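You operate a simulated robot arm through the tools that you are given. There is no shell and no other tool.

You are at the controls of a simulated robot arm. One attempt, no reset.

Task
Clear the stain out of the long glass tube, then stop the pump.
Fine: purple knob shut first; inlet and outflow wheels open till the tube runs clear, then both at SHUT; cover shut. Where these are worked on the way, their far stop is far enough and under half their travel is too little: green pump cover.

It is judged by the outcome, as a careful person would: the job done as asked, and still so three seconds after it is handed in. It fails if anything else is knocked over, pushed out of place, dropped, spilled or broken. A push-on lid holds only when it is set on centred and level and pressed home; a screw cap is set on level and turned clockwise until tight.

Robot
A 6-joint arm with a two-finger gripper, fixed in place. Base frame: the origin is at the foot of the arm, x ahead of it, y to its left, z up; the work surface is at about z = 900. Units: mm, degrees, N and s.
Its first joint turns from -166.0 to 166.0 degrees. Payload 2.45 kg.
The tool frame sits at the grasp point between the pads (the TCP): z along the fingers, y along the line on which they close. The tips reach 20 mm beyond it. The gripper opens to 140 mm. The gripper's body begins 168 mm behind the TCP.
Orientation is that of the tool frame in the base frame, as [roll, pitch, yaw] about the fixed x, y, z axes, in that order (R = Rz(yaw) Ry(pitch) Rx(roll)). With the fingers straight down and closing along the base's y, the tool's x points along the base's -x, its y along +y and its z along -z.

Tools
- The arm moves only by the tool send_rows. Its argument "rows" is a list of rows, each an object of numbers (a shift or turn left out is 0, a gripper value left out holds the last): "tx", "ty", "tz": the shift along the tool's x, y, z in mm; "wx", "wy", "wz": the turn, a rotation vector about the tool's x, y, z in rad. In form: [{"tx": .., "ty": .., "tz": .., "wx": .., "wy": .., "wz": ..}, ...]. A call has 1 to 20 rows; each row shifts and turns the commanded pose from where the row before left it, along the tool's axes as they then stand. "claw" is the opening in per cent of the stroke, from 0 (shut) to 100 (fully open), set as the call begins (left out, the last holds). Each row takes 0.2 s and may step no farther than 50 mm and 8.6 degrees from the row before; otherwise, or with a gripper value out of range, the whole call is refused. Where a pose cannot be reached the arm comes as near as it can. A force on the tool above 70 N (or 10 N above the force at the start of the call, whichever is more), or a blocked arm, ends the call early, and 0.2 s more pass. Each finger travels about 45 mm/s and halts on what it meets, pressing with about 27 N; the grip force reading is that of the motor and also rises with nothing between the fingers. The clock runs only during rows and for 0.2 s after the last one: add rows that do not move to give the fingers time. It gives the time, the measured TCP pose, the force on the tool (base axes), the opening and the grip force at its end, in the units of the frame above (readings bear some noise), with the torque about the TCP (base axes, N m) and any sound that the robot's microphone picked up.
- Cameras (640 x 400 px; columns grow to the right, rows downward): "scene" is fixed at [49.2, 648.5, 1781.9]; the picture's right is [-0.41, -0.91, 0.00], its down [-0.49, 0.22, -0.84] and it looks along [0.77, -0.35, -0.54] (base axes); focal length 344 px, centre (320, 200). "wrist" rides on the gripper at [78, 11, -209] in the tool frame; the picture's right is [-0.14, 0.99, 0.00], its down [-0.92, -0.13, -0.37] and it looks along [-0.37, -0.05, 0.93] (tool axes); focal length 280 px, centre (320, 200). There is no depth. A picture from a camera that has moved, and an enlarged one, comes with that camera's place and axes in the base frame and with its lens.
- camera(camera): a new picture of that camera. The clock stands still meanwhile.
- enlarge(camera, box): a new picture of the part [left, top, right, bottom] of that camera's present view, enlarged. The clock stands still meanwhile.
- close_job(): hands the job in; it is judged then, once.

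Nothing tells you positions but the pictures and the camera data. Unless the task says otherwise, let go and move clear before handing in.

The tools are called after ">>>" as a command line: name --argument value ..., lists and objects as JSON in quotes. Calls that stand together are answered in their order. send_rows: Moves the arm, as the interface text tells. Its arguments: {"type":"object","properties":{"rows":{"type":"array"},"claw":{"type":"number"}},"required":["rows"]} The other tools are called the same way: camera (camera) takes a picture; enlarge (camera, box) takes an enlarged picture of a part of a camera's view; close_job () hands the job in.

At the start:

```text
clock: 0.0
tcp_pos: [740.6, 145.3, 1332.8]
tcp_rot: [180.0, 0.0, -180.0]
wrist_force: [0.4, 0.4, 1.4]
torque: [0.03, -0.01, -0.01]
finger_gap: 140.0
finger_force: 0.1
```

scene: 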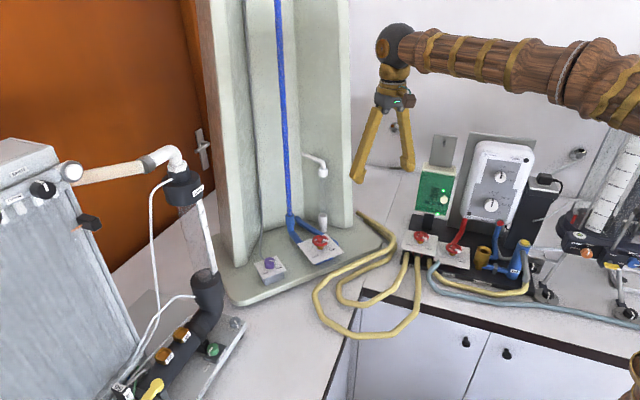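
wrist: 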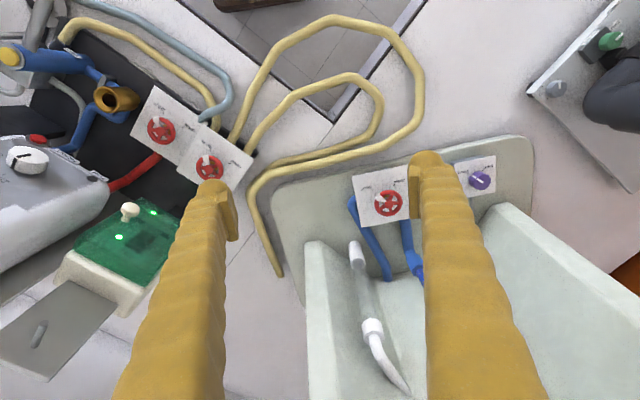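

I see a tall stand with a blue (stained) long tube, a purple knob and a red wheel at its foot, and a pump board with red wheels and a green pump cover to the right. I'll look closer before moving.

>>> enlarge --camera "scene" --box '[380, 120, 560, 300]'

>>> enlarge --camera "scene" --box '[220, 190, 400, 310]'

>>> enlarge --camera "wrist" --box '[40, 70, 280, 270]'

>>> enlarge --camera "wrist" --box '[330, 130, 530, 270]'

>>> enlarge --camera "wrist" --box '[0, 180, 220, 380]'

```text
2.22 times, centred on (470, 210) of scene
camera zoom: at [49.2, 648.5, 1781.9], right [-0.41, -0.91, 0.0], down [-0.49, 0.22, -0.84], along [0.77, -0.35, -0.54], focal length 766 px, centre (-13, 178)
```

zoom: 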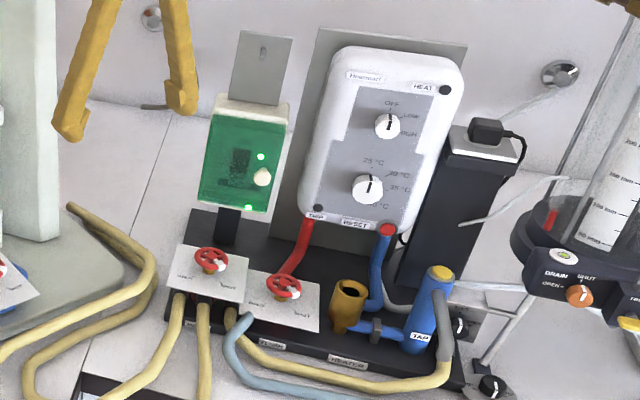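

```text
3.33 times, centred on (310, 250) of scene
camera zoom: at [49.2, 648.5, 1781.9], right [-0.41, -0.91, 0.0], down [-0.49, 0.22, -0.84], along [0.77, -0.35, -0.54], focal length 1148 px, centre (353, 33)
```

zoom: 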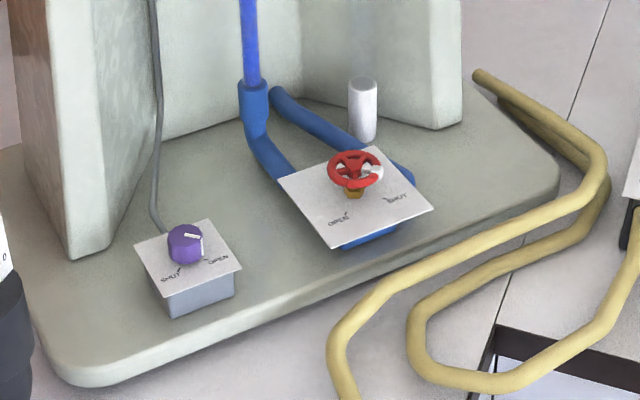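

```text
2.00 times, centred on (160, 170) of wrist
camera zoom: at [663.2, 156.5, 1541.9], right [0.14, 0.99, 0.0], down [0.92, -0.13, 0.37], along [0.37, -0.05, -0.93], focal length 561 px, centre (640, 260)
```

zoom: 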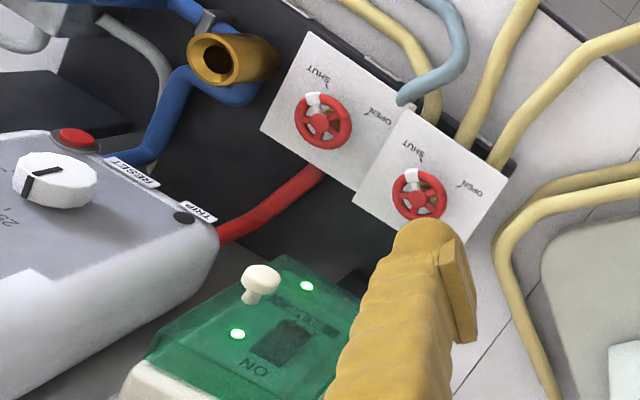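

```text
2.86 times, centred on (430, 200) of wrist
camera zoom: at [663.2, 156.5, 1541.9], right [0.14, 0.99, 0.0], down [0.92, -0.13, 0.37], along [0.37, -0.05, -0.93], focal length 801 px, centre (6, 200)
```

zoom: 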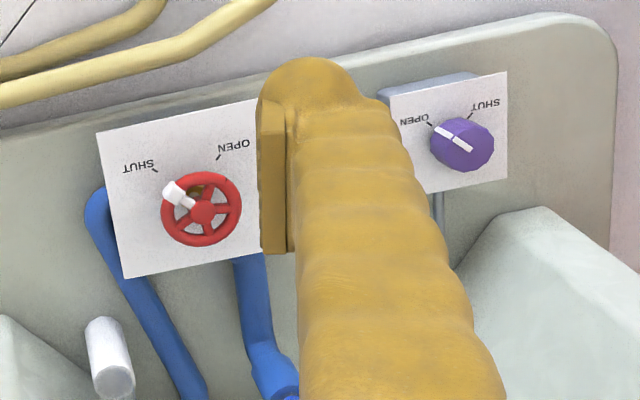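

```text
2.00 times, centred on (110, 280) of wrist
camera zoom: at [663.2, 156.5, 1541.9], right [0.14, 0.99, 0.0], down [0.92, -0.13, 0.37], along [0.37, -0.05, -0.93], focal length 561 px, centre (740, 40)
```

zoom: 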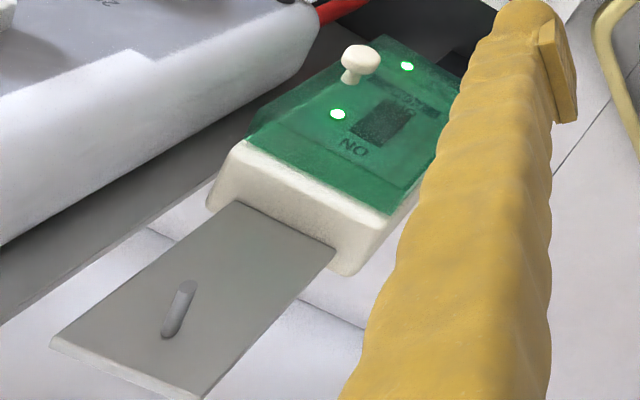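

The small labels matter for telling which wheel is which, so I'm looking more closely at the text before touching anything.

>>> enlarge --camera "scene" --box '[395, 220, 495, 290]'

>>> enlarge --camera "scene" --box '[410, 130, 470, 220]'

>>> enlarge --camera "scene" --box '[250, 225, 350, 290]'

>>> enlarge --camera "wrist" --box '[130, 80, 260, 190]'

>>> enlarge --camera "wrist" --box '[50, 180, 210, 300]'

>>> enlarge --camera "scene" --box '[200, 0, 360, 120]'

```text
5.71 times, centred on (445, 255) of scene
camera zoom: at [49.2, 648.5, 1781.9], right [-0.41, -0.91, 0.0], down [-0.49, 0.22, -0.84], along [0.77, -0.35, -0.54], focal length 1968 px, centre (-394, -114)
```

zoom: 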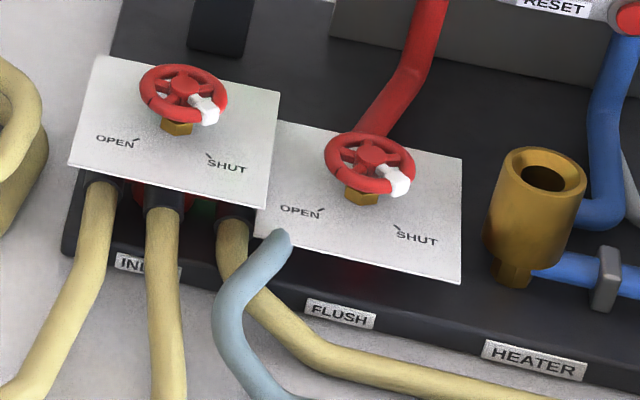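

```text
4.44 times, centred on (440, 175) of scene
camera zoom: at [49.2, 648.5, 1781.9], right [-0.41, -0.91, 0.0], down [-0.49, 0.22, -0.84], along [0.77, -0.35, -0.54], focal length 1531 px, centre (-213, 311)
```

zoom: 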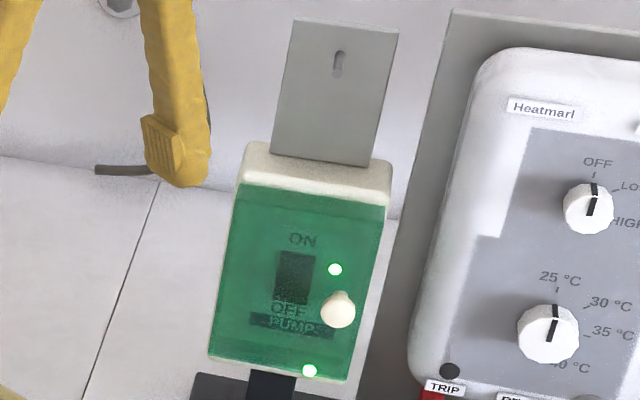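

```text
6.15 times, centred on (300, 258) of scene
camera zoom: at [49.2, 648.5, 1781.9], right [-0.41, -0.91, 0.0], down [-0.49, 0.22, -0.84], along [0.77, -0.35, -0.54], focal length 2120 px, centre (443, -154)
```

zoom: 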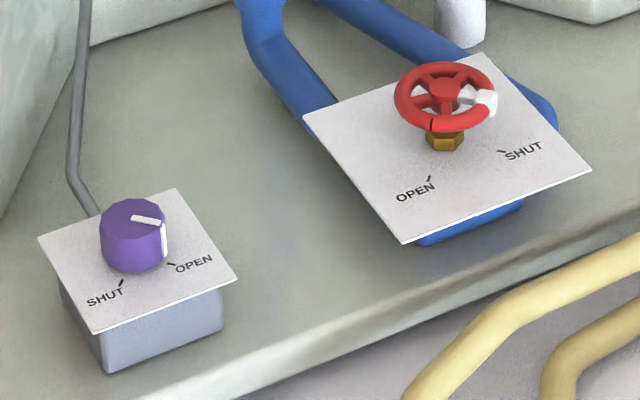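

```text
3.64 times, centred on (195, 135) of wrist
camera zoom: at [663.2, 156.5, 1541.9], right [0.14, 0.99, 0.0], down [0.92, -0.13, 0.37], along [0.37, -0.05, -0.93], focal length 1020 px, centre (774, 436)
```

zoom: 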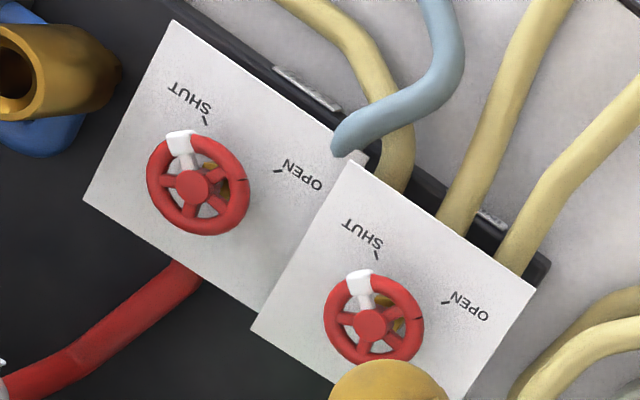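

```text
3.33 times, centred on (130, 240) of wrist
camera zoom: at [663.2, 156.5, 1541.9], right [0.14, 0.99, 0.0], down [0.92, -0.13, 0.37], along [0.37, -0.05, -0.93], focal length 935 px, centre (953, 67)
```

zoom: 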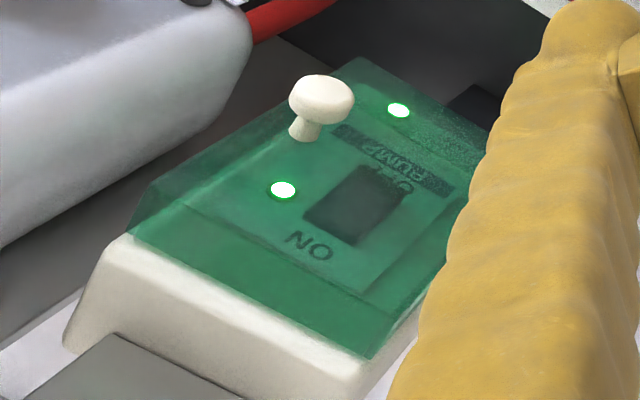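

```text
3.33 times, centred on (280, 60) of scene
camera zoom: at [49.2, 648.5, 1781.9], right [-0.41, -0.91, 0.0], down [-0.49, 0.22, -0.84], along [0.77, -0.35, -0.54], focal length 1148 px, centre (453, 667)
```

zoom: 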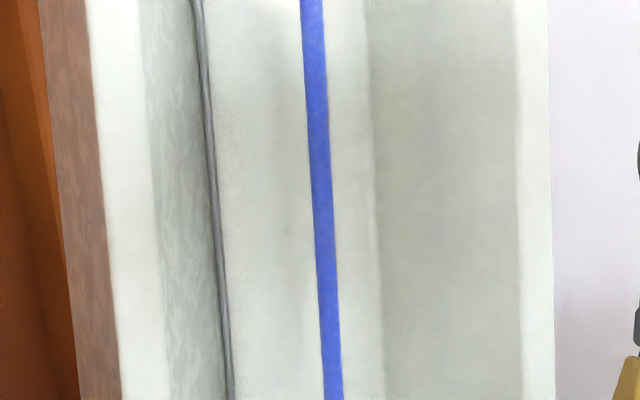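

The board's left wheel is labelled IN(LET), the right one FLUSH (leave alone); the wheel on the stand foot looks like the outflow and the purple knob at about (877, 449, 1008) stands at OPEN. I'll move closer to the purple knob to see it well.

>>> send_rows --rows '[{"tx": -8, "ty": 36, "tz": 19}, {"tx": -8, "ty": 36, "tz": 19}, {"tx": -8, "ty": 36, "tz": 19}, {"tx": -8, "ty": 36, "tz": 19}, {"tx": -8, "ty": 36, "tz": 19}, {"tx": -8, "ty": 36, "tz": 19}, {"tx": -8, "ty": 36, "tz": 19}, {}]' --claw 60

>>> camera --camera "wrist"

>>> camera --camera "scene"

```text
clock: 1.8
tcp_pos: [797.6, 396.8, 1200.6]
tcp_rot: [-180.0, 0.0, 180.0]
wrist_force: [0.6, 0.5, 0.3]
torque: [-0.01, -0.02, -0.01]
finger_gap: 84.2
finger_force: 0.1
```

```text
taken
camera wrist: at [719.5, 409.0, 1409.4], right [0.14, 0.99, 0.0], down [0.92, -0.13, 0.37], along [0.37, -0.05, -0.93], focal length 280 px, centre (320, 200)
```

wrist: 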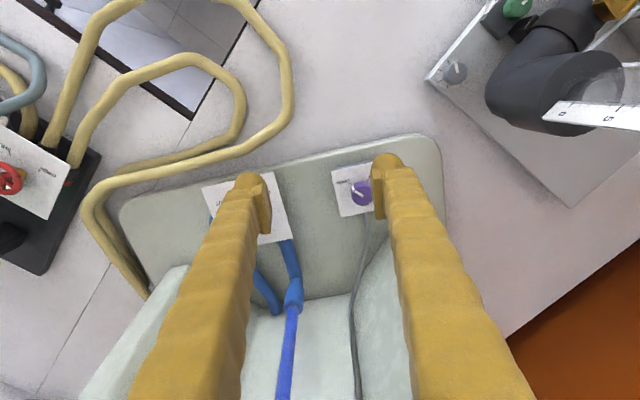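

```text
taken
```

scene: 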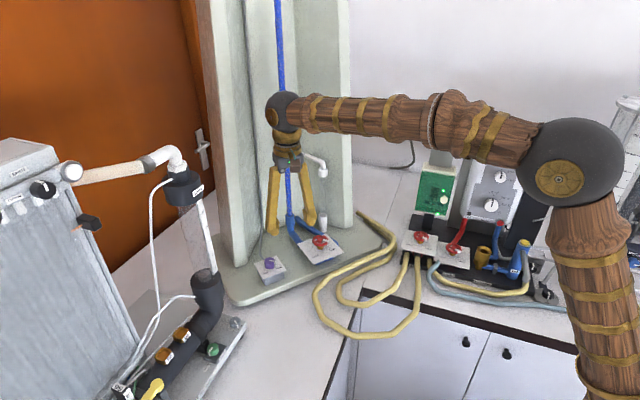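

The knob sits around (876, 451, 1008). I'm zooming in to read its pointer, stops and tilt.

>>> enlarge --camera "wrist" --box '[320, 150, 400, 230]'

>>> enlarge --camera "scene" --box '[240, 240, 300, 290]'

>>> enlarge --camera "wrist" --box '[190, 150, 310, 270]'

>>> enlarge --camera "scene" --box '[260, 200, 380, 290]'

```text
5.00 times, centred on (360, 190) of wrist
camera zoom: at [719.5, 409.0, 1409.4], right [0.14, 0.99, 0.0], down [0.92, -0.13, 0.37], along [0.37, -0.05, -0.93], focal length 1402 px, centre (120, 250)
```

zoom: 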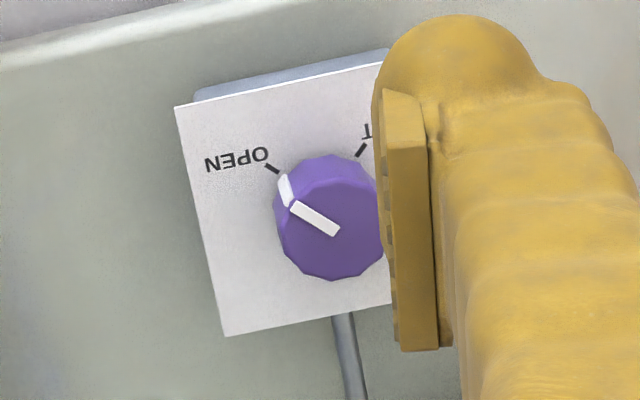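

```text
8.00 times, centred on (270, 265) of scene
camera zoom: at [49.2, 648.5, 1781.9], right [-0.41, -0.91, 0.0], down [-0.49, 0.22, -0.84], along [0.77, -0.35, -0.54], focal length 2756 px, centre (720, -320)
```

zoom: 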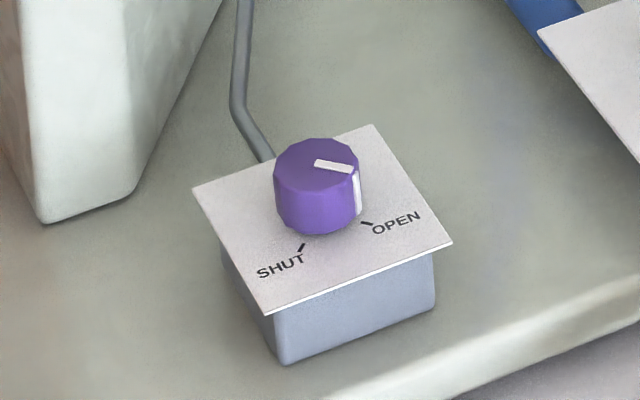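

```text
3.33 times, centred on (250, 210) of wrist
camera zoom: at [719.5, 409.0, 1409.4], right [0.14, 0.99, 0.0], down [0.92, -0.13, 0.37], along [0.37, -0.05, -0.93], focal length 935 px, centre (553, 167)
```

zoom: 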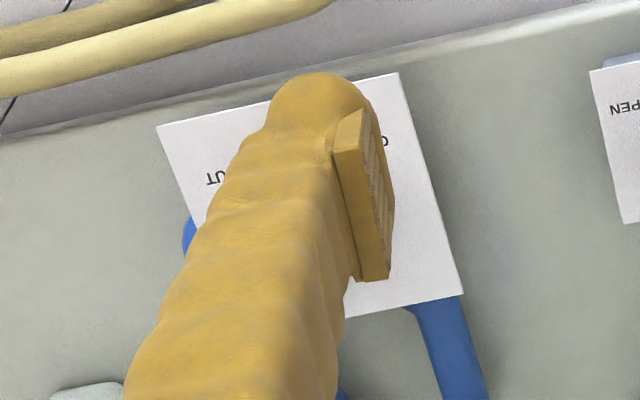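

```text
4.44 times, centred on (320, 245) of scene
camera zoom: at [49.2, 648.5, 1781.9], right [-0.41, -0.91, 0.0], down [-0.49, 0.22, -0.84], along [0.77, -0.35, -0.54], focal length 1531 px, centre (320, 0)
```

zoom: 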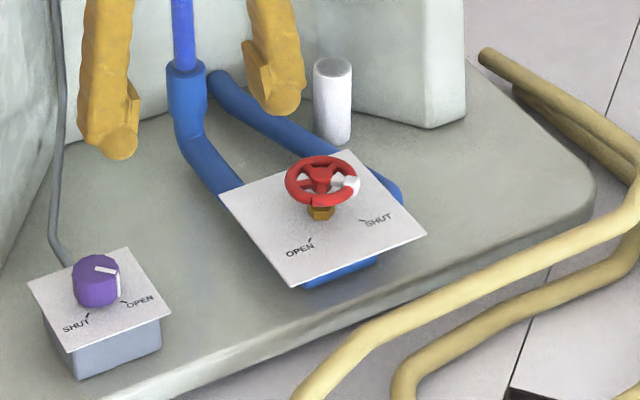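

The knob pointer is at OPEN, and SHUT lies about 90° clockwise from it (seen from above). I'll go above the knob with the gripper yawed 45° counter-clockwise so I can turn it clockwise from there.

>>> send_rows --rows '[{"tx": -27.5, "ty": 18.4, "tz": 30}, {"tx": -27.5, "ty": 18.4, "tz": 30}, {"tx": -27.4, "ty": 18.4, "tz": 30}, {"wz": -0.131}, {"wz": -0.131}, {"wz": -0.131}, {"wz": -0.131}, {"wz": -0.131}, {"wz": -0.131}, {}]' --claw 46

>>> camera --camera "wrist"

>>> camera --camera "scene"

```text
clock: 4.0
tcp_pos: [879.8, 453.6, 1110.4]
tcp_rot: [179.9, 0.0, -134.8]
wrist_force: [0.3, -0.2, 0.5]
torque: [-0.01, 0.02, 0.0]
finger_gap: 64.3
finger_force: 0.0
```

```text
taken
camera wrist: at [817.2, 405.7, 1319.5], right [-0.61, 0.8, 0.0], down [0.74, 0.56, 0.37], along [0.29, 0.22, -0.93], focal length 280 px, centre (320, 200)
```

wrist: 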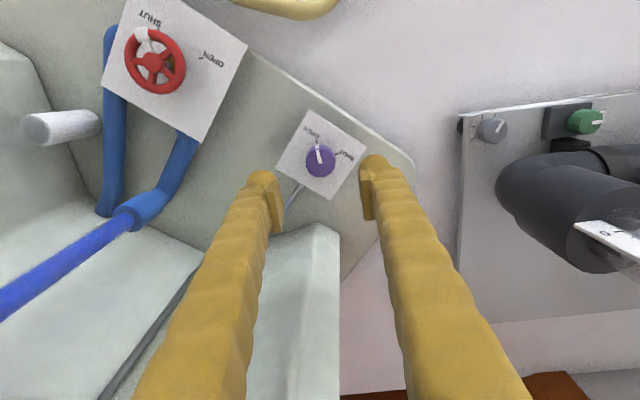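

```text
taken
```

scene: 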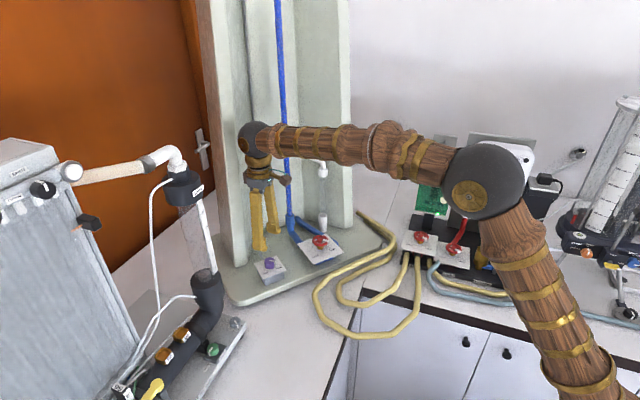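

The knob lies almost exactly below the TCP. I'm zooming to check the centring.

>>> enlarge --camera "wrist" --box '[270, 105, 370, 205]'

>>> enlarge --camera "wrist" --box '[100, 0, 260, 160]'

```text
4.00 times, centred on (320, 155) of wrist
camera zoom: at [817.2, 405.7, 1319.5], right [-0.61, 0.8, 0.0], down [0.74, 0.56, 0.37], along [0.29, 0.22, -0.93], focal length 1122 px, centre (320, 380)
```

zoom: 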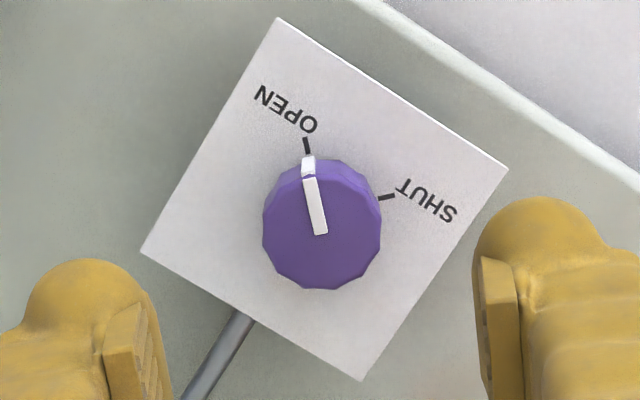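

```text
2.50 times, centred on (180, 80) of wrist
camera zoom: at [817.2, 405.7, 1319.5], right [-0.61, 0.8, 0.0], down [0.74, 0.56, 0.37], along [0.29, 0.22, -0.93], focal length 701 px, centre (670, 500)
```

zoom: 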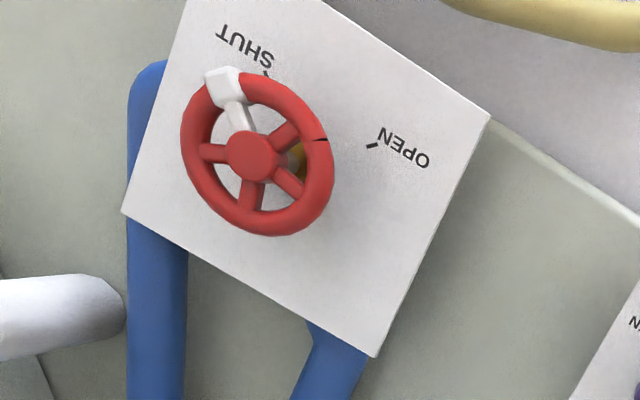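

Centring is within a few mm. I'll descend partway and re-check.

>>> send_rows --rows '[{"tz": 25}, {"tz": 25}, {}]'

>>> camera --camera "wrist"

>>> enlarge --camera "scene" --box '[230, 180, 310, 300]'

```text
clock: 4.8
tcp_pos: [878.3, 450.4, 1059.7]
tcp_rot: [-179.9, 0.0, -134.9]
wrist_force: [0.3, -0.3, 0.7]
torque: [0.0, -0.03, 0.02]
finger_gap: 64.2
finger_force: 0.1
```

```text
taken
camera wrist: at [815.3, 402.9, 1268.9], right [-0.6, 0.8, 0.0], down [0.74, 0.56, 0.37], along [0.29, 0.22, -0.93], focal length 280 px, centre (320, 200)
```

wrist: 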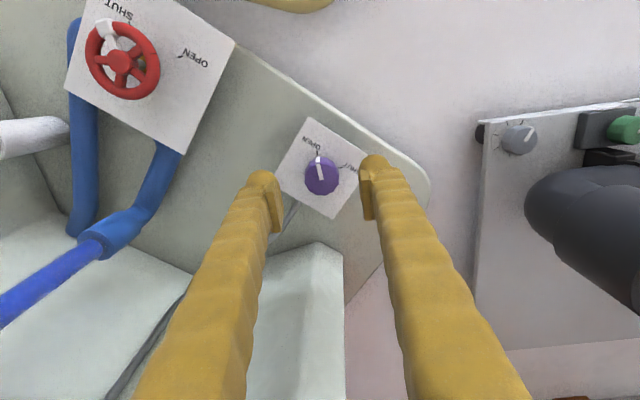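

```text
3.33 times, centred on (270, 240) of scene
camera zoom: at [49.2, 648.5, 1781.9], right [-0.41, -0.91, 0.0], down [-0.49, 0.22, -0.84], along [0.77, -0.35, -0.54], focal length 1148 px, centre (487, 67)
```

zoom: 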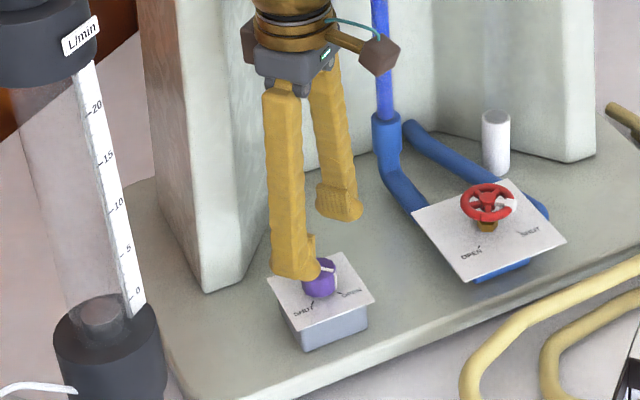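

>>> send_rows --rows '[{}, {}]'

>>> enlarge --camera "wrist" --box '[260, 110, 380, 230]'

```text
clock: 5.4
tcp_pos: [877.5, 450.2, 1059.7]
tcp_rot: [180.0, 0.1, -134.9]
wrist_force: [0.7, 0.2, 0.1]
torque: [-0.02, 0.01, -0.02]
finger_gap: 64.4
finger_force: 0.2
```

```text
3.33 times, centred on (320, 170) of wrist
camera zoom: at [815.3, 402.9, 1269.1], right [-0.6, 0.8, 0.0], down [0.74, 0.56, 0.37], along [0.29, 0.22, -0.93], focal length 935 px, centre (320, 300)
```

zoom: 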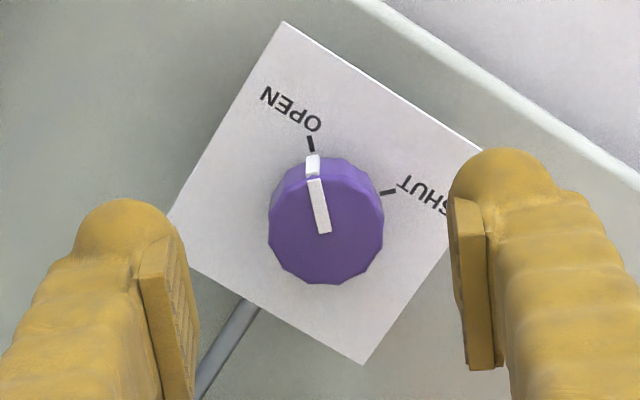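

The knob is about 5 mm further out than the TCP. I'll correct and descend a bit more.

>>> send_rows --rows '[{"tx": -6.2, "ty": 0.4}, {"tz": 15}, {"tz": 13}, {}, {}]'

>>> enlarge --camera "wrist" --box '[240, 110, 400, 230]'

>>> enlarge --camera "scene" --box '[240, 230, 300, 290]'

```text
clock: 6.6
tcp_pos: [886.1, 457.8, 1030.4]
tcp_rot: [180.0, 0.0, -134.9]
wrist_force: [0.9, 0.7, -0.4]
torque: [0.02, 0.02, 0.0]
finger_gap: 64.4
finger_force: 0.0
```

```text
3.33 times, centred on (320, 170) of wrist
camera zoom: at [822.6, 408.9, 1240.7], right [-0.6, 0.8, 0.0], down [0.74, 0.56, 0.37], along [0.29, 0.22, -0.93], focal length 935 px, centre (320, 300)
```

zoom: 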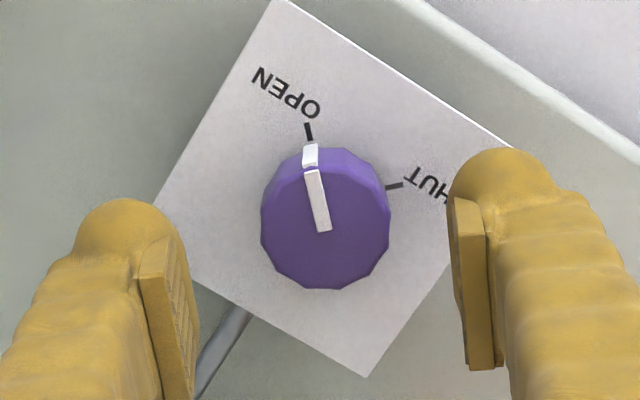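

```text
6.67 times, centred on (270, 260) of scene
camera zoom: at [49.2, 648.5, 1781.9], right [-0.41, -0.91, 0.0], down [-0.49, 0.22, -0.84], along [0.77, -0.35, -0.54], focal length 2296 px, centre (653, -200)
```

zoom: 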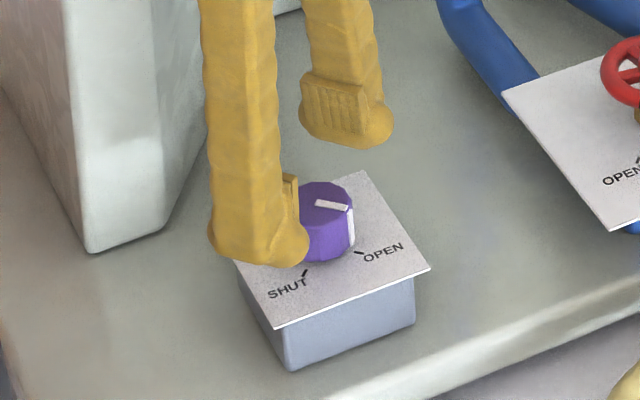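

The TCP is now a few mm beyond the knob centre. I'll nudge back, descend and recheck.

>>> send_rows --rows '[{"tx": 4.3, "ty": 2.0}, {"tz": 10}, {}, {}]'

>>> enlarge --camera "wrist" --box '[240, 110, 400, 230]'

>>> enlarge --camera "scene" --box '[240, 230, 300, 290]'

```text
clock: 7.6
tcp_pos: [880.5, 455.5, 1021.8]
tcp_rot: [-180.0, 0.0, -135.0]
wrist_force: [-0.7, 0.6, 0.0]
torque: [0.0, 0.01, 0.05]
finger_gap: 64.2
finger_force: 0.0
```

```text
3.33 times, centred on (320, 170) of wrist
camera zoom: at [817.5, 408.6, 1231.4], right [-0.6, 0.8, 0.0], down [0.74, 0.56, 0.37], along [0.29, 0.22, -0.93], focal length 935 px, centre (320, 300)
```

zoom: 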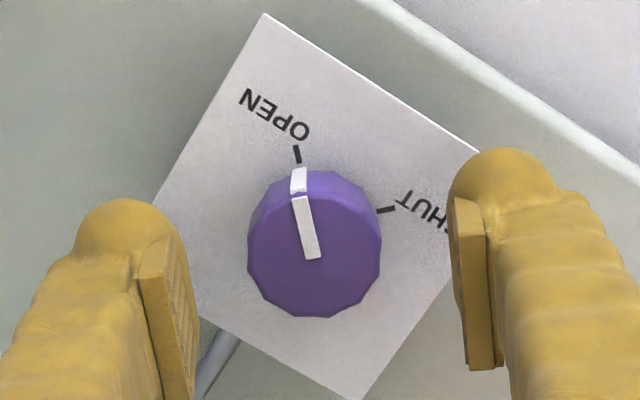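

```text
6.67 times, centred on (270, 260) of scene
camera zoom: at [49.2, 648.5, 1781.9], right [-0.41, -0.91, 0.0], down [-0.49, 0.22, -0.84], along [0.77, -0.35, -0.54], focal length 2296 px, centre (653, -200)
```

zoom: 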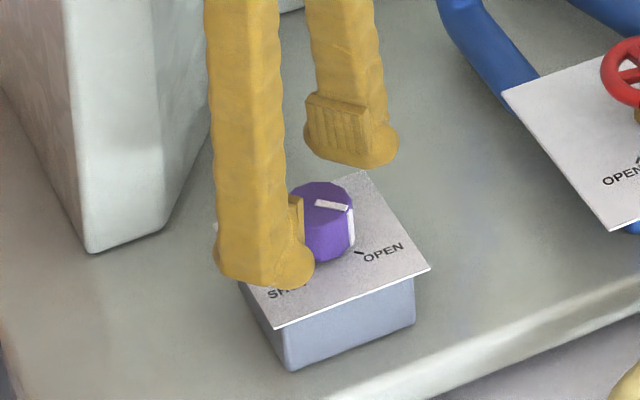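

Aligned within about 1.5 mm. I'll descend around the knob and grip it.

>>> send_rows --rows '[{"ty": -1.4, "tz": 7}, {"tz": 6}, {}]'

>>> enlarge --camera "scene" --box '[240, 230, 300, 290]'

>>> enlarge --camera "wrist" --box '[240, 110, 400, 230]'

```text
clock: 8.4
tcp_pos: [881.2, 456.1, 1009.0]
tcp_rot: [-180.0, -0.1, -134.9]
wrist_force: [-0.4, 0.9, 0.3]
torque: [0.01, -0.03, 0.01]
finger_gap: 64.4
finger_force: 0.0
```

```text
6.67 times, centred on (270, 260) of scene
camera zoom: at [49.2, 648.5, 1781.9], right [-0.41, -0.91, 0.0], down [-0.49, 0.22, -0.84], along [0.77, -0.35, -0.54], focal length 2296 px, centre (653, -200)
```

zoom: 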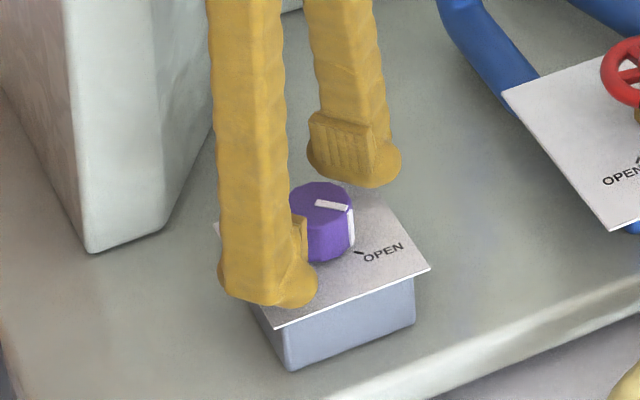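

```text
3.33 times, centred on (320, 170) of wrist
camera zoom: at [818.1, 407.8, 1218.3], right [-0.6, 0.8, 0.0], down [0.74, 0.56, 0.37], along [0.29, 0.22, -0.93], focal length 935 px, centre (320, 300)
```

zoom: 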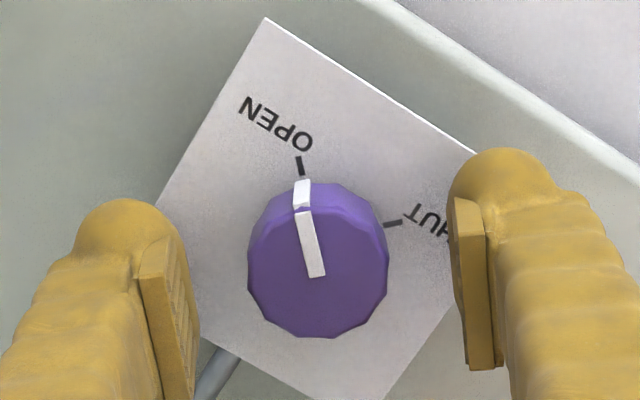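

The fingers straddle the knob without contact. Closing now.

>>> send_rows --rows '[{}, {}, {}, {}]' --claw 15

>>> enlarge --camera "wrist" --box '[240, 110, 400, 230]'

```text
clock: 9.4
tcp_pos: [881.3, 455.7, 1009.8]
tcp_rot: [-180.0, 0.0, -134.9]
wrist_force: [2.8, -1.9, -0.3]
torque: [-0.01, -0.03, 0.06]
finger_gap: 32.5
finger_force: 43.3
```

```text
3.33 times, centred on (320, 170) of wrist
camera zoom: at [818.2, 407.7, 1218.2], right [-0.6, 0.8, 0.0], down [0.74, 0.56, 0.37], along [0.29, 0.22, -0.93], focal length 935 px, centre (320, 300)
```

zoom: 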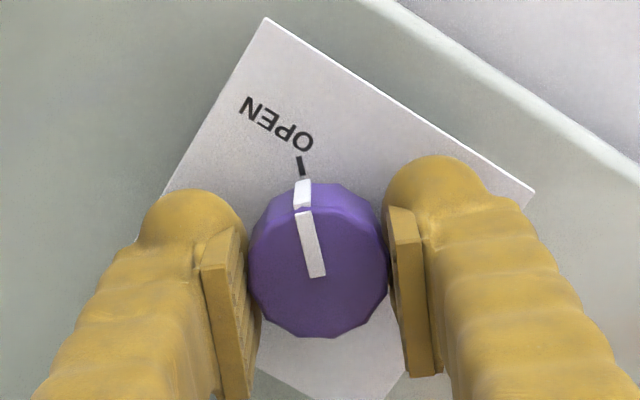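

The knob is gripped (32.5 mm). I'll turn it clockwise about 45° first and check it follows.

>>> send_rows --rows '[{"wz": 0.13}, {"wz": 0.13}, {"wz": 0.13}, {"wz": 0.13}, {"wz": 0.13}, {"wz": 0.13}, {}]'

>>> enlarge --camera "wrist" --box '[240, 110, 400, 230]'

>>> enlarge --camera "scene" --box '[240, 230, 300, 290]'

```text
clock: 11.0
tcp_pos: [880.8, 454.0, 1008.7]
tcp_rot: [-180.0, 0.0, -179.8]
wrist_force: [18.7, -21.7, 10.7]
torque: [-0.31, -0.14, 0.09]
finger_gap: 32.0
finger_force: 45.4
```

```text
3.33 times, centred on (320, 170) of wrist
camera zoom: at [803.0, 464.1, 1218.1], right [0.13, 0.99, 0.0], down [0.92, -0.12, 0.37], along [0.37, -0.05, -0.93], focal length 935 px, centre (320, 300)
```

zoom: 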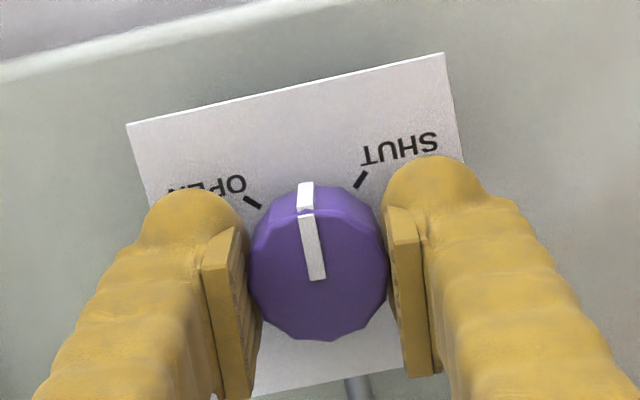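

```text
6.67 times, centred on (270, 260) of scene
camera zoom: at [49.2, 648.5, 1781.9], right [-0.41, -0.91, 0.0], down [-0.49, 0.22, -0.84], along [0.77, -0.35, -0.54], focal length 2296 px, centre (653, -200)
```

zoom: 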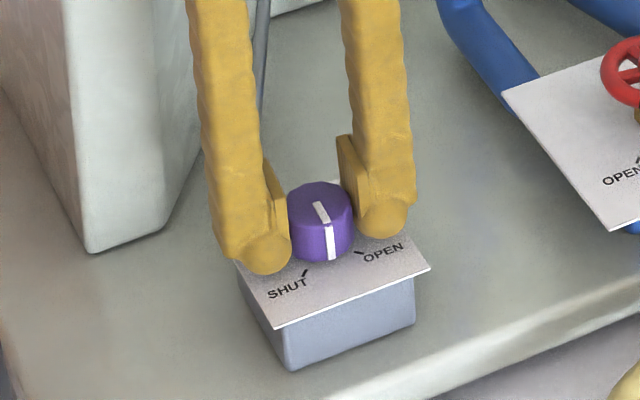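

The knob turns with the gripper. There is some side load, so I relax by a millimetre and continue clockwise to SHUT.

>>> send_rows --rows '[{"tx": -1.0, "ty": -1.0}, {"wz": 0.13}, {"wz": 0.13}, {"wz": 0.13}, {"wz": 0.13}, {"wz": 0.13}, {}]'

>>> enlarge --camera "wrist" --box '[240, 110, 400, 230]'

>>> enlarge --camera "scene" --box '[240, 230, 300, 290]'

```text
clock: 12.6
tcp_pos: [880.7, 452.5, 1009.2]
tcp_rot: [-179.9, -0.1, 143.1]
wrist_force: [-27.4, -51.2, -3.3]
torque: [-0.47, 0.23, 0.09]
finger_gap: 32.1
finger_force: 44.7
```

```text
3.33 times, centred on (320, 170) of wrist
camera zoom: at [825.2, 508.6, 1218.1], right [0.71, 0.71, 0.0], down [0.66, -0.65, 0.37], along [0.26, -0.26, -0.93], focal length 935 px, centre (320, 300)
```

zoom: 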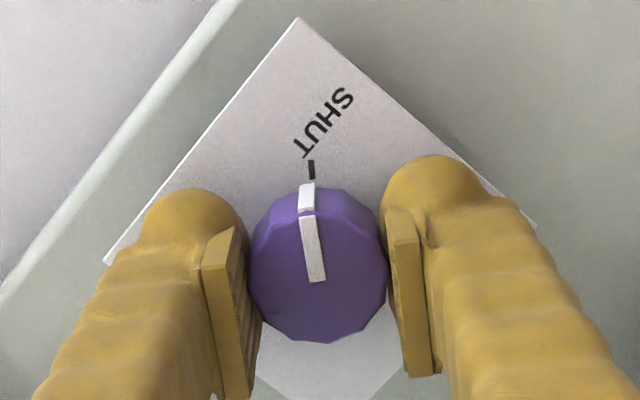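

```text
6.67 times, centred on (270, 260) of scene
camera zoom: at [49.2, 648.5, 1781.9], right [-0.41, -0.91, 0.0], down [-0.49, 0.22, -0.84], along [0.77, -0.35, -0.54], focal length 2296 px, centre (653, -200)
```

zoom: 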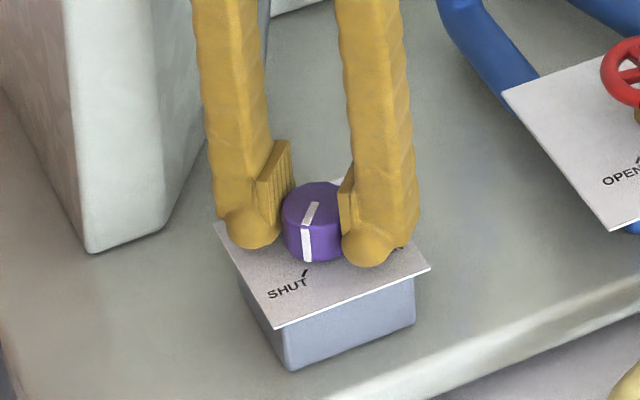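

Pointer is nearly at SHUT. Side load is high (~58 N), so I relieve it first before finishing the turn.

>>> send_rows --rows '[{"tx": -0.4, "ty": -2.0}, {}]'

```text
clock: 13.2
tcp_pos: [881.0, 451.7, 1009.2]
tcp_rot: [-179.9, 0.0, 143.1]
wrist_force: [-8.4, -30.3, -17.2]
torque: [-0.25, 0.0, 0.03]
finger_gap: 31.9
finger_force: 45.0
```

>>> send_rows --rows '[{"tx": -0.9, "ty": -2.2}, {"wz": 0.07}, {"wz": 0.07}, {}]'

>>> enlarge --camera "wrist" --box '[240, 110, 400, 230]'

```text
clock: 14.2
tcp_pos: [879.8, 452.6, 1009.1]
tcp_rot: [179.9, -0.1, 135.1]
wrist_force: [13.7, 48.0, -19.9]
torque: [0.46, -0.09, 0.75]
finger_gap: 32.2
finger_force: 44.8
```

```text
3.33 times, centred on (320, 170) of wrist
camera zoom: at [831.5, 515.1, 1218.5], right [0.8, 0.61, 0.0], down [0.56, -0.74, 0.37], along [0.22, -0.29, -0.93], focal length 935 px, centre (320, 300)
```

zoom: 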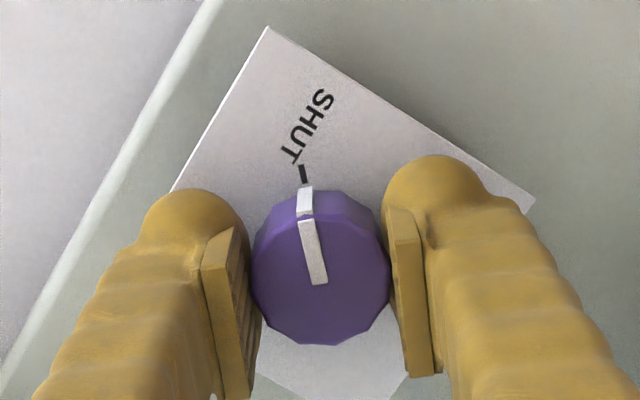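

The pointer lines up with the SHUT mark and the torque shows the stop. Releasing and backing off straight up.

>>> send_rows --rows '[{}, {}, {}, {}]' --claw 46

>>> enlarge --camera "wrist" --box '[240, 110, 400, 230]'

```text
clock: 15.2
tcp_pos: [879.1, 449.7, 1009.1]
tcp_rot: [-180.0, 0.0, 135.1]
wrist_force: [0.3, -0.1, 0.3]
torque: [0.0, 0.0, 0.03]
finger_gap: 64.7
finger_force: 0.1
```

```text
3.33 times, centred on (320, 170) of wrist
camera zoom: at [831.8, 512.6, 1218.6], right [0.8, 0.6, 0.0], down [0.56, -0.74, 0.37], along [0.22, -0.29, -0.93], focal length 935 px, centre (320, 300)
```

zoom: 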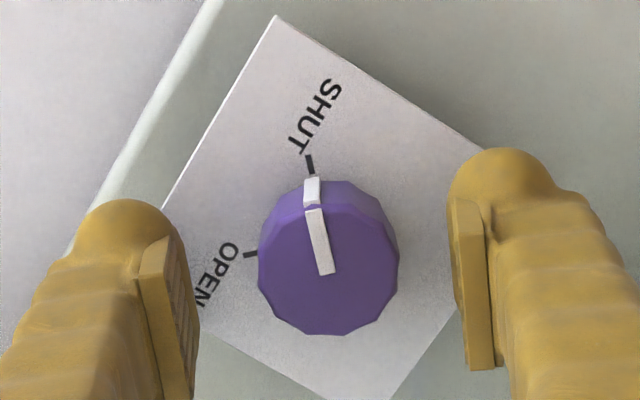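

Purple knob is at SHUT. Next I rise, square the gripper up, and travel toward the inlet wheel at about (777, -76, 1018).

>>> send_rows --rows '[{"tz": -40}, {"tz": -40}, {"tz": -45}, {"tz": -45}, {"wz": -0.131}, {"wz": -0.131}, {"wz": -0.131}, {"wz": -0.131}, {"wz": -0.131}, {"wz": -0.131}, {}]' --claw 60

>>> send_rows --rows '[{"tx": 12, "ty": -46}, {"tx": 12, "ty": -46}, {"tx": 12, "ty": -46}, {"tx": 12, "ty": -46}, {"tx": 12, "ty": -46}, {"tx": 12, "ty": -46}, {"tx": 12, "ty": -46}, {"tx": 12, "ty": -46}, {"tx": 12, "ty": -46}, {"tx": 12, "ty": -46}, {"tx": 12, "ty": -46}, {}]'

>>> camera --camera "wrist"

>>> camera --camera "scene"

```text
clock: 17.6
tcp_pos: [878.5, 449.3, 1178.5]
tcp_rot: [-179.9, 0.0, -179.9]
wrist_force: [0.1, 1.0, 0.2]
torque: [-0.03, -0.01, 0.02]
finger_gap: 84.1
finger_force: 0.1
```

```text
clock: 20.2
tcp_pos: [746.5, -54.3, 1181.4]
tcp_rot: [179.9, 0.0, -179.8]
wrist_force: [-0.1, -0.1, 0.1]
torque: [0.0, -0.02, -0.02]
finger_gap: 83.8
finger_force: 0.0
```

```text
taken
camera wrist: at [669.9, -43.9, 1390.7], right [0.13, 0.99, 0.0], down [0.92, -0.12, 0.37], along [0.37, -0.05, -0.93], focal length 280 px, centre (320, 200)
```

wrist: 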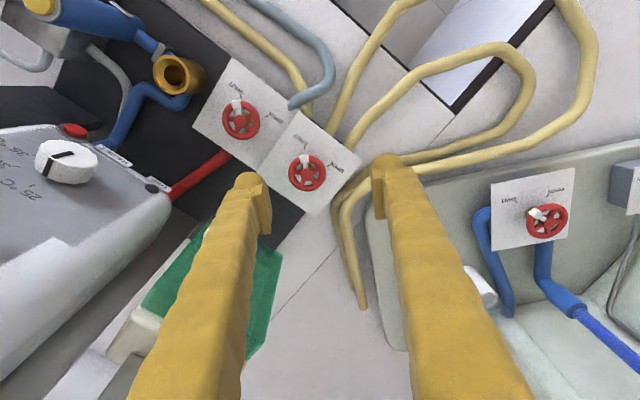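

```text
taken
```

scene: 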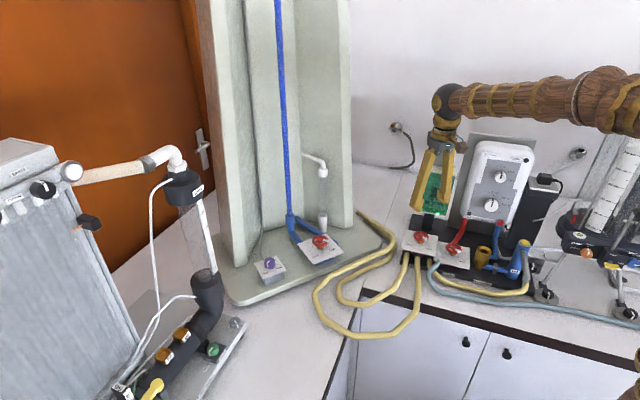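

The inlet wheel is at about (775, -77, 1018) with its pointer at SHUT; the pump panel stands upright behind it. I'll go above the wheel and yaw 45° counter-clockwise.

>>> send_rows --rows '[{"tx": -9.7, "ty": -7.4, "tz": 36}, {"tx": -9.7, "ty": -7.4, "tz": 36}, {"tx": -9.6, "ty": -7.4, "tz": 36}, {"wz": -0.131}, {"wz": -0.131}, {"wz": -0.131}, {"wz": -0.131}, {"wz": -0.131}, {"wz": -0.131}, {}]' --claw 58

>>> camera --camera "wrist"

>>> enlarge --camera "scene" --box '[380, 180, 480, 270]'

```text
clock: 22.4
tcp_pos: [778.7, -78.2, 1071.4]
tcp_rot: [-179.9, 0.0, -134.7]
wrist_force: [-0.6, 0.6, 0.3]
torque: [-0.03, 0.02, 0.0]
finger_gap: 81.2
finger_force: 0.1
```

```text
taken
camera wrist: at [715.5, -126.5, 1280.3], right [-0.61, 0.79, 0.0], down [0.74, 0.56, 0.37], along [0.29, 0.22, -0.93], focal length 280 px, centre (320, 200)
```

wrist: 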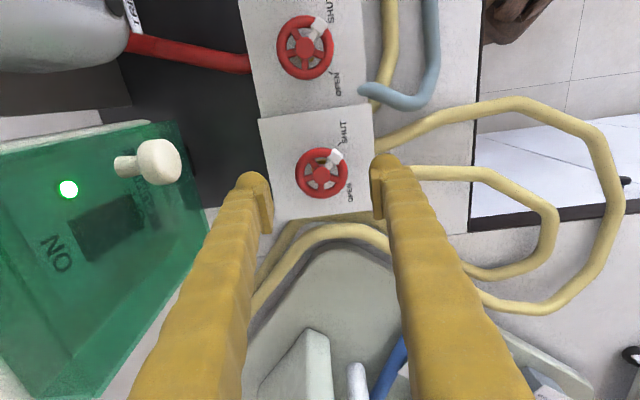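

```text
4.44 times, centred on (430, 225) of scene
camera zoom: at [49.2, 648.5, 1781.9], right [-0.41, -0.91, 0.0], down [-0.49, 0.22, -0.84], along [0.77, -0.35, -0.54], focal length 1531 px, centre (-169, 89)
```

zoom: 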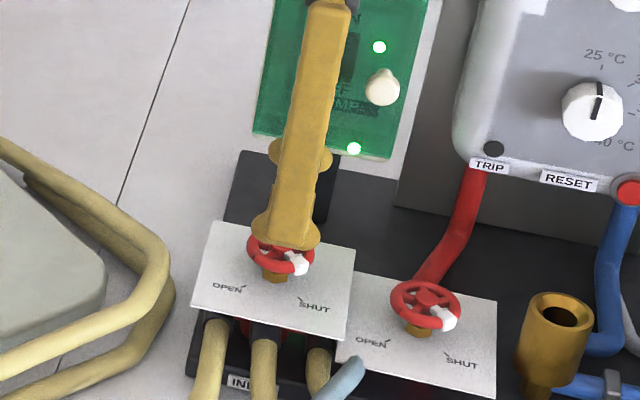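

>>> enlarge --camera "wrist" --box '[240, 100, 400, 240]'

>>> enlarge --camera "wrist" --box '[0, 100, 240, 400]'

```text
2.86 times, centred on (320, 170) of wrist
camera zoom: at [715.5, -126.5, 1280.3], right [-0.61, 0.79, 0.0], down [0.74, 0.56, 0.37], along [0.29, 0.22, -0.93], focal length 801 px, centre (320, 286)
```

zoom: 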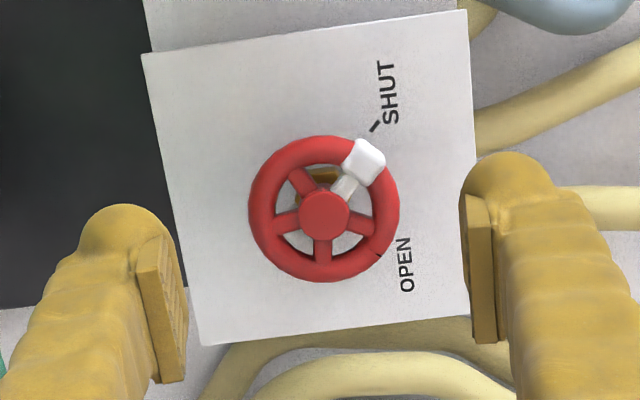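

```text
1.33 times, centred on (120, 250) of wrist
camera zoom: at [715.5, -126.5, 1280.3], right [-0.61, 0.79, 0.0], down [0.74, 0.56, 0.37], along [0.29, 0.22, -0.93], focal length 374 px, centre (587, 133)
```

zoom: 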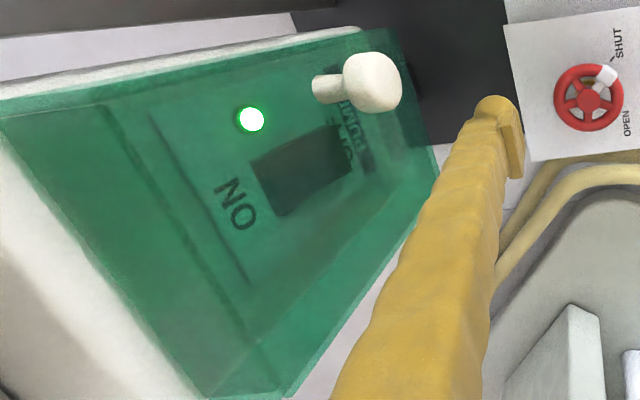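

Well aligned (wheel about 51 mm across). Descending to the rim.

>>> send_rows --rows '[{"tz": 20}, {"tz": 20}, {}, {}]'

>>> enlarge --camera "wrist" --box '[240, 100, 400, 240]'

>>> enlarge --camera "scene" --box '[390, 200, 460, 270]'

```text
clock: 23.4
tcp_pos: [780.9, -78.7, 1031.2]
tcp_rot: [-179.9, 0.0, -134.7]
wrist_force: [-0.5, 0.7, 0.6]
torque: [0.02, 0.03, 0.0]
finger_gap: 81.4
finger_force: 0.0
```

```text
2.86 times, centred on (320, 170) of wrist
camera zoom: at [717.2, -126.6, 1240.6], right [-0.61, 0.8, 0.0], down [0.74, 0.56, 0.37], along [0.29, 0.22, -0.93], focal length 801 px, centre (320, 286)
```

zoom: 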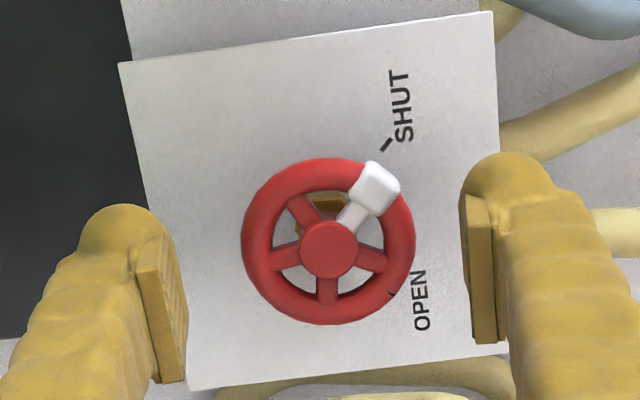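

```text
5.71 times, centred on (425, 235) of scene
camera zoom: at [49.2, 648.5, 1781.9], right [-0.41, -0.91, 0.0], down [-0.49, 0.22, -0.84], along [0.77, -0.35, -0.54], focal length 1968 px, centre (-280, 0)
```

zoom: 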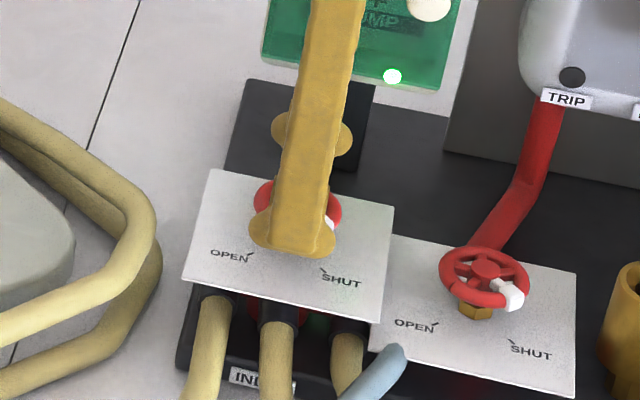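

Descending the last bit with a small lateral correction, then gripping the rim.

>>> send_rows --rows '[{"ty": 2.2, "tz": 8}, {"tz": 8}, {}, {}]'

>>> enlarge --camera "scene" --box '[390, 200, 460, 270]'

>>> enlarge --camera "wrist" --box '[240, 100, 400, 240]'

```text
clock: 24.4
tcp_pos: [777.0, -76.7, 1014.6]
tcp_rot: [-180.0, 0.0, -134.8]
wrist_force: [-1.3, -0.1, 0.9]
torque: [0.0, -0.04, 0.04]
finger_gap: 81.2
finger_force: 0.0
```

```text
5.71 times, centred on (425, 235) of scene
camera zoom: at [49.2, 648.5, 1781.9], right [-0.41, -0.91, 0.0], down [-0.49, 0.22, -0.84], along [0.77, -0.35, -0.54], focal length 1968 px, centre (-280, 0)
```

zoom: 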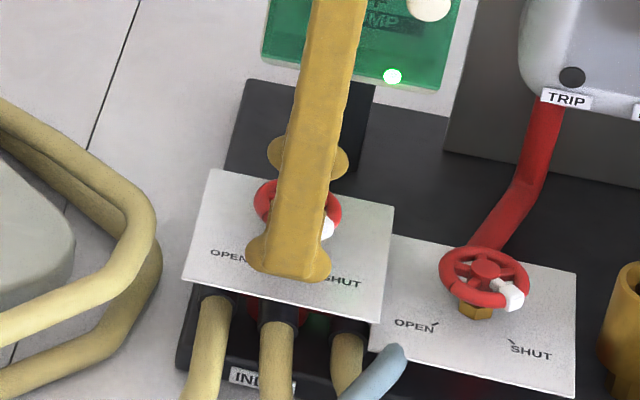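

```text
2.86 times, centred on (320, 170) of wrist
camera zoom: at [714.6, -124.9, 1224.0], right [-0.61, 0.8, 0.0], down [0.74, 0.56, 0.37], along [0.29, 0.22, -0.93], focal length 801 px, centre (320, 286)
```

zoom: 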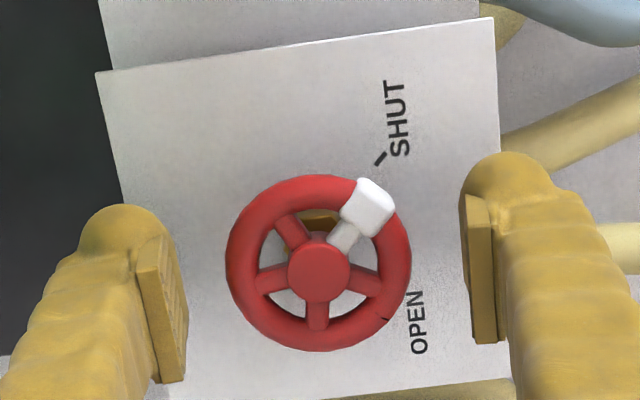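

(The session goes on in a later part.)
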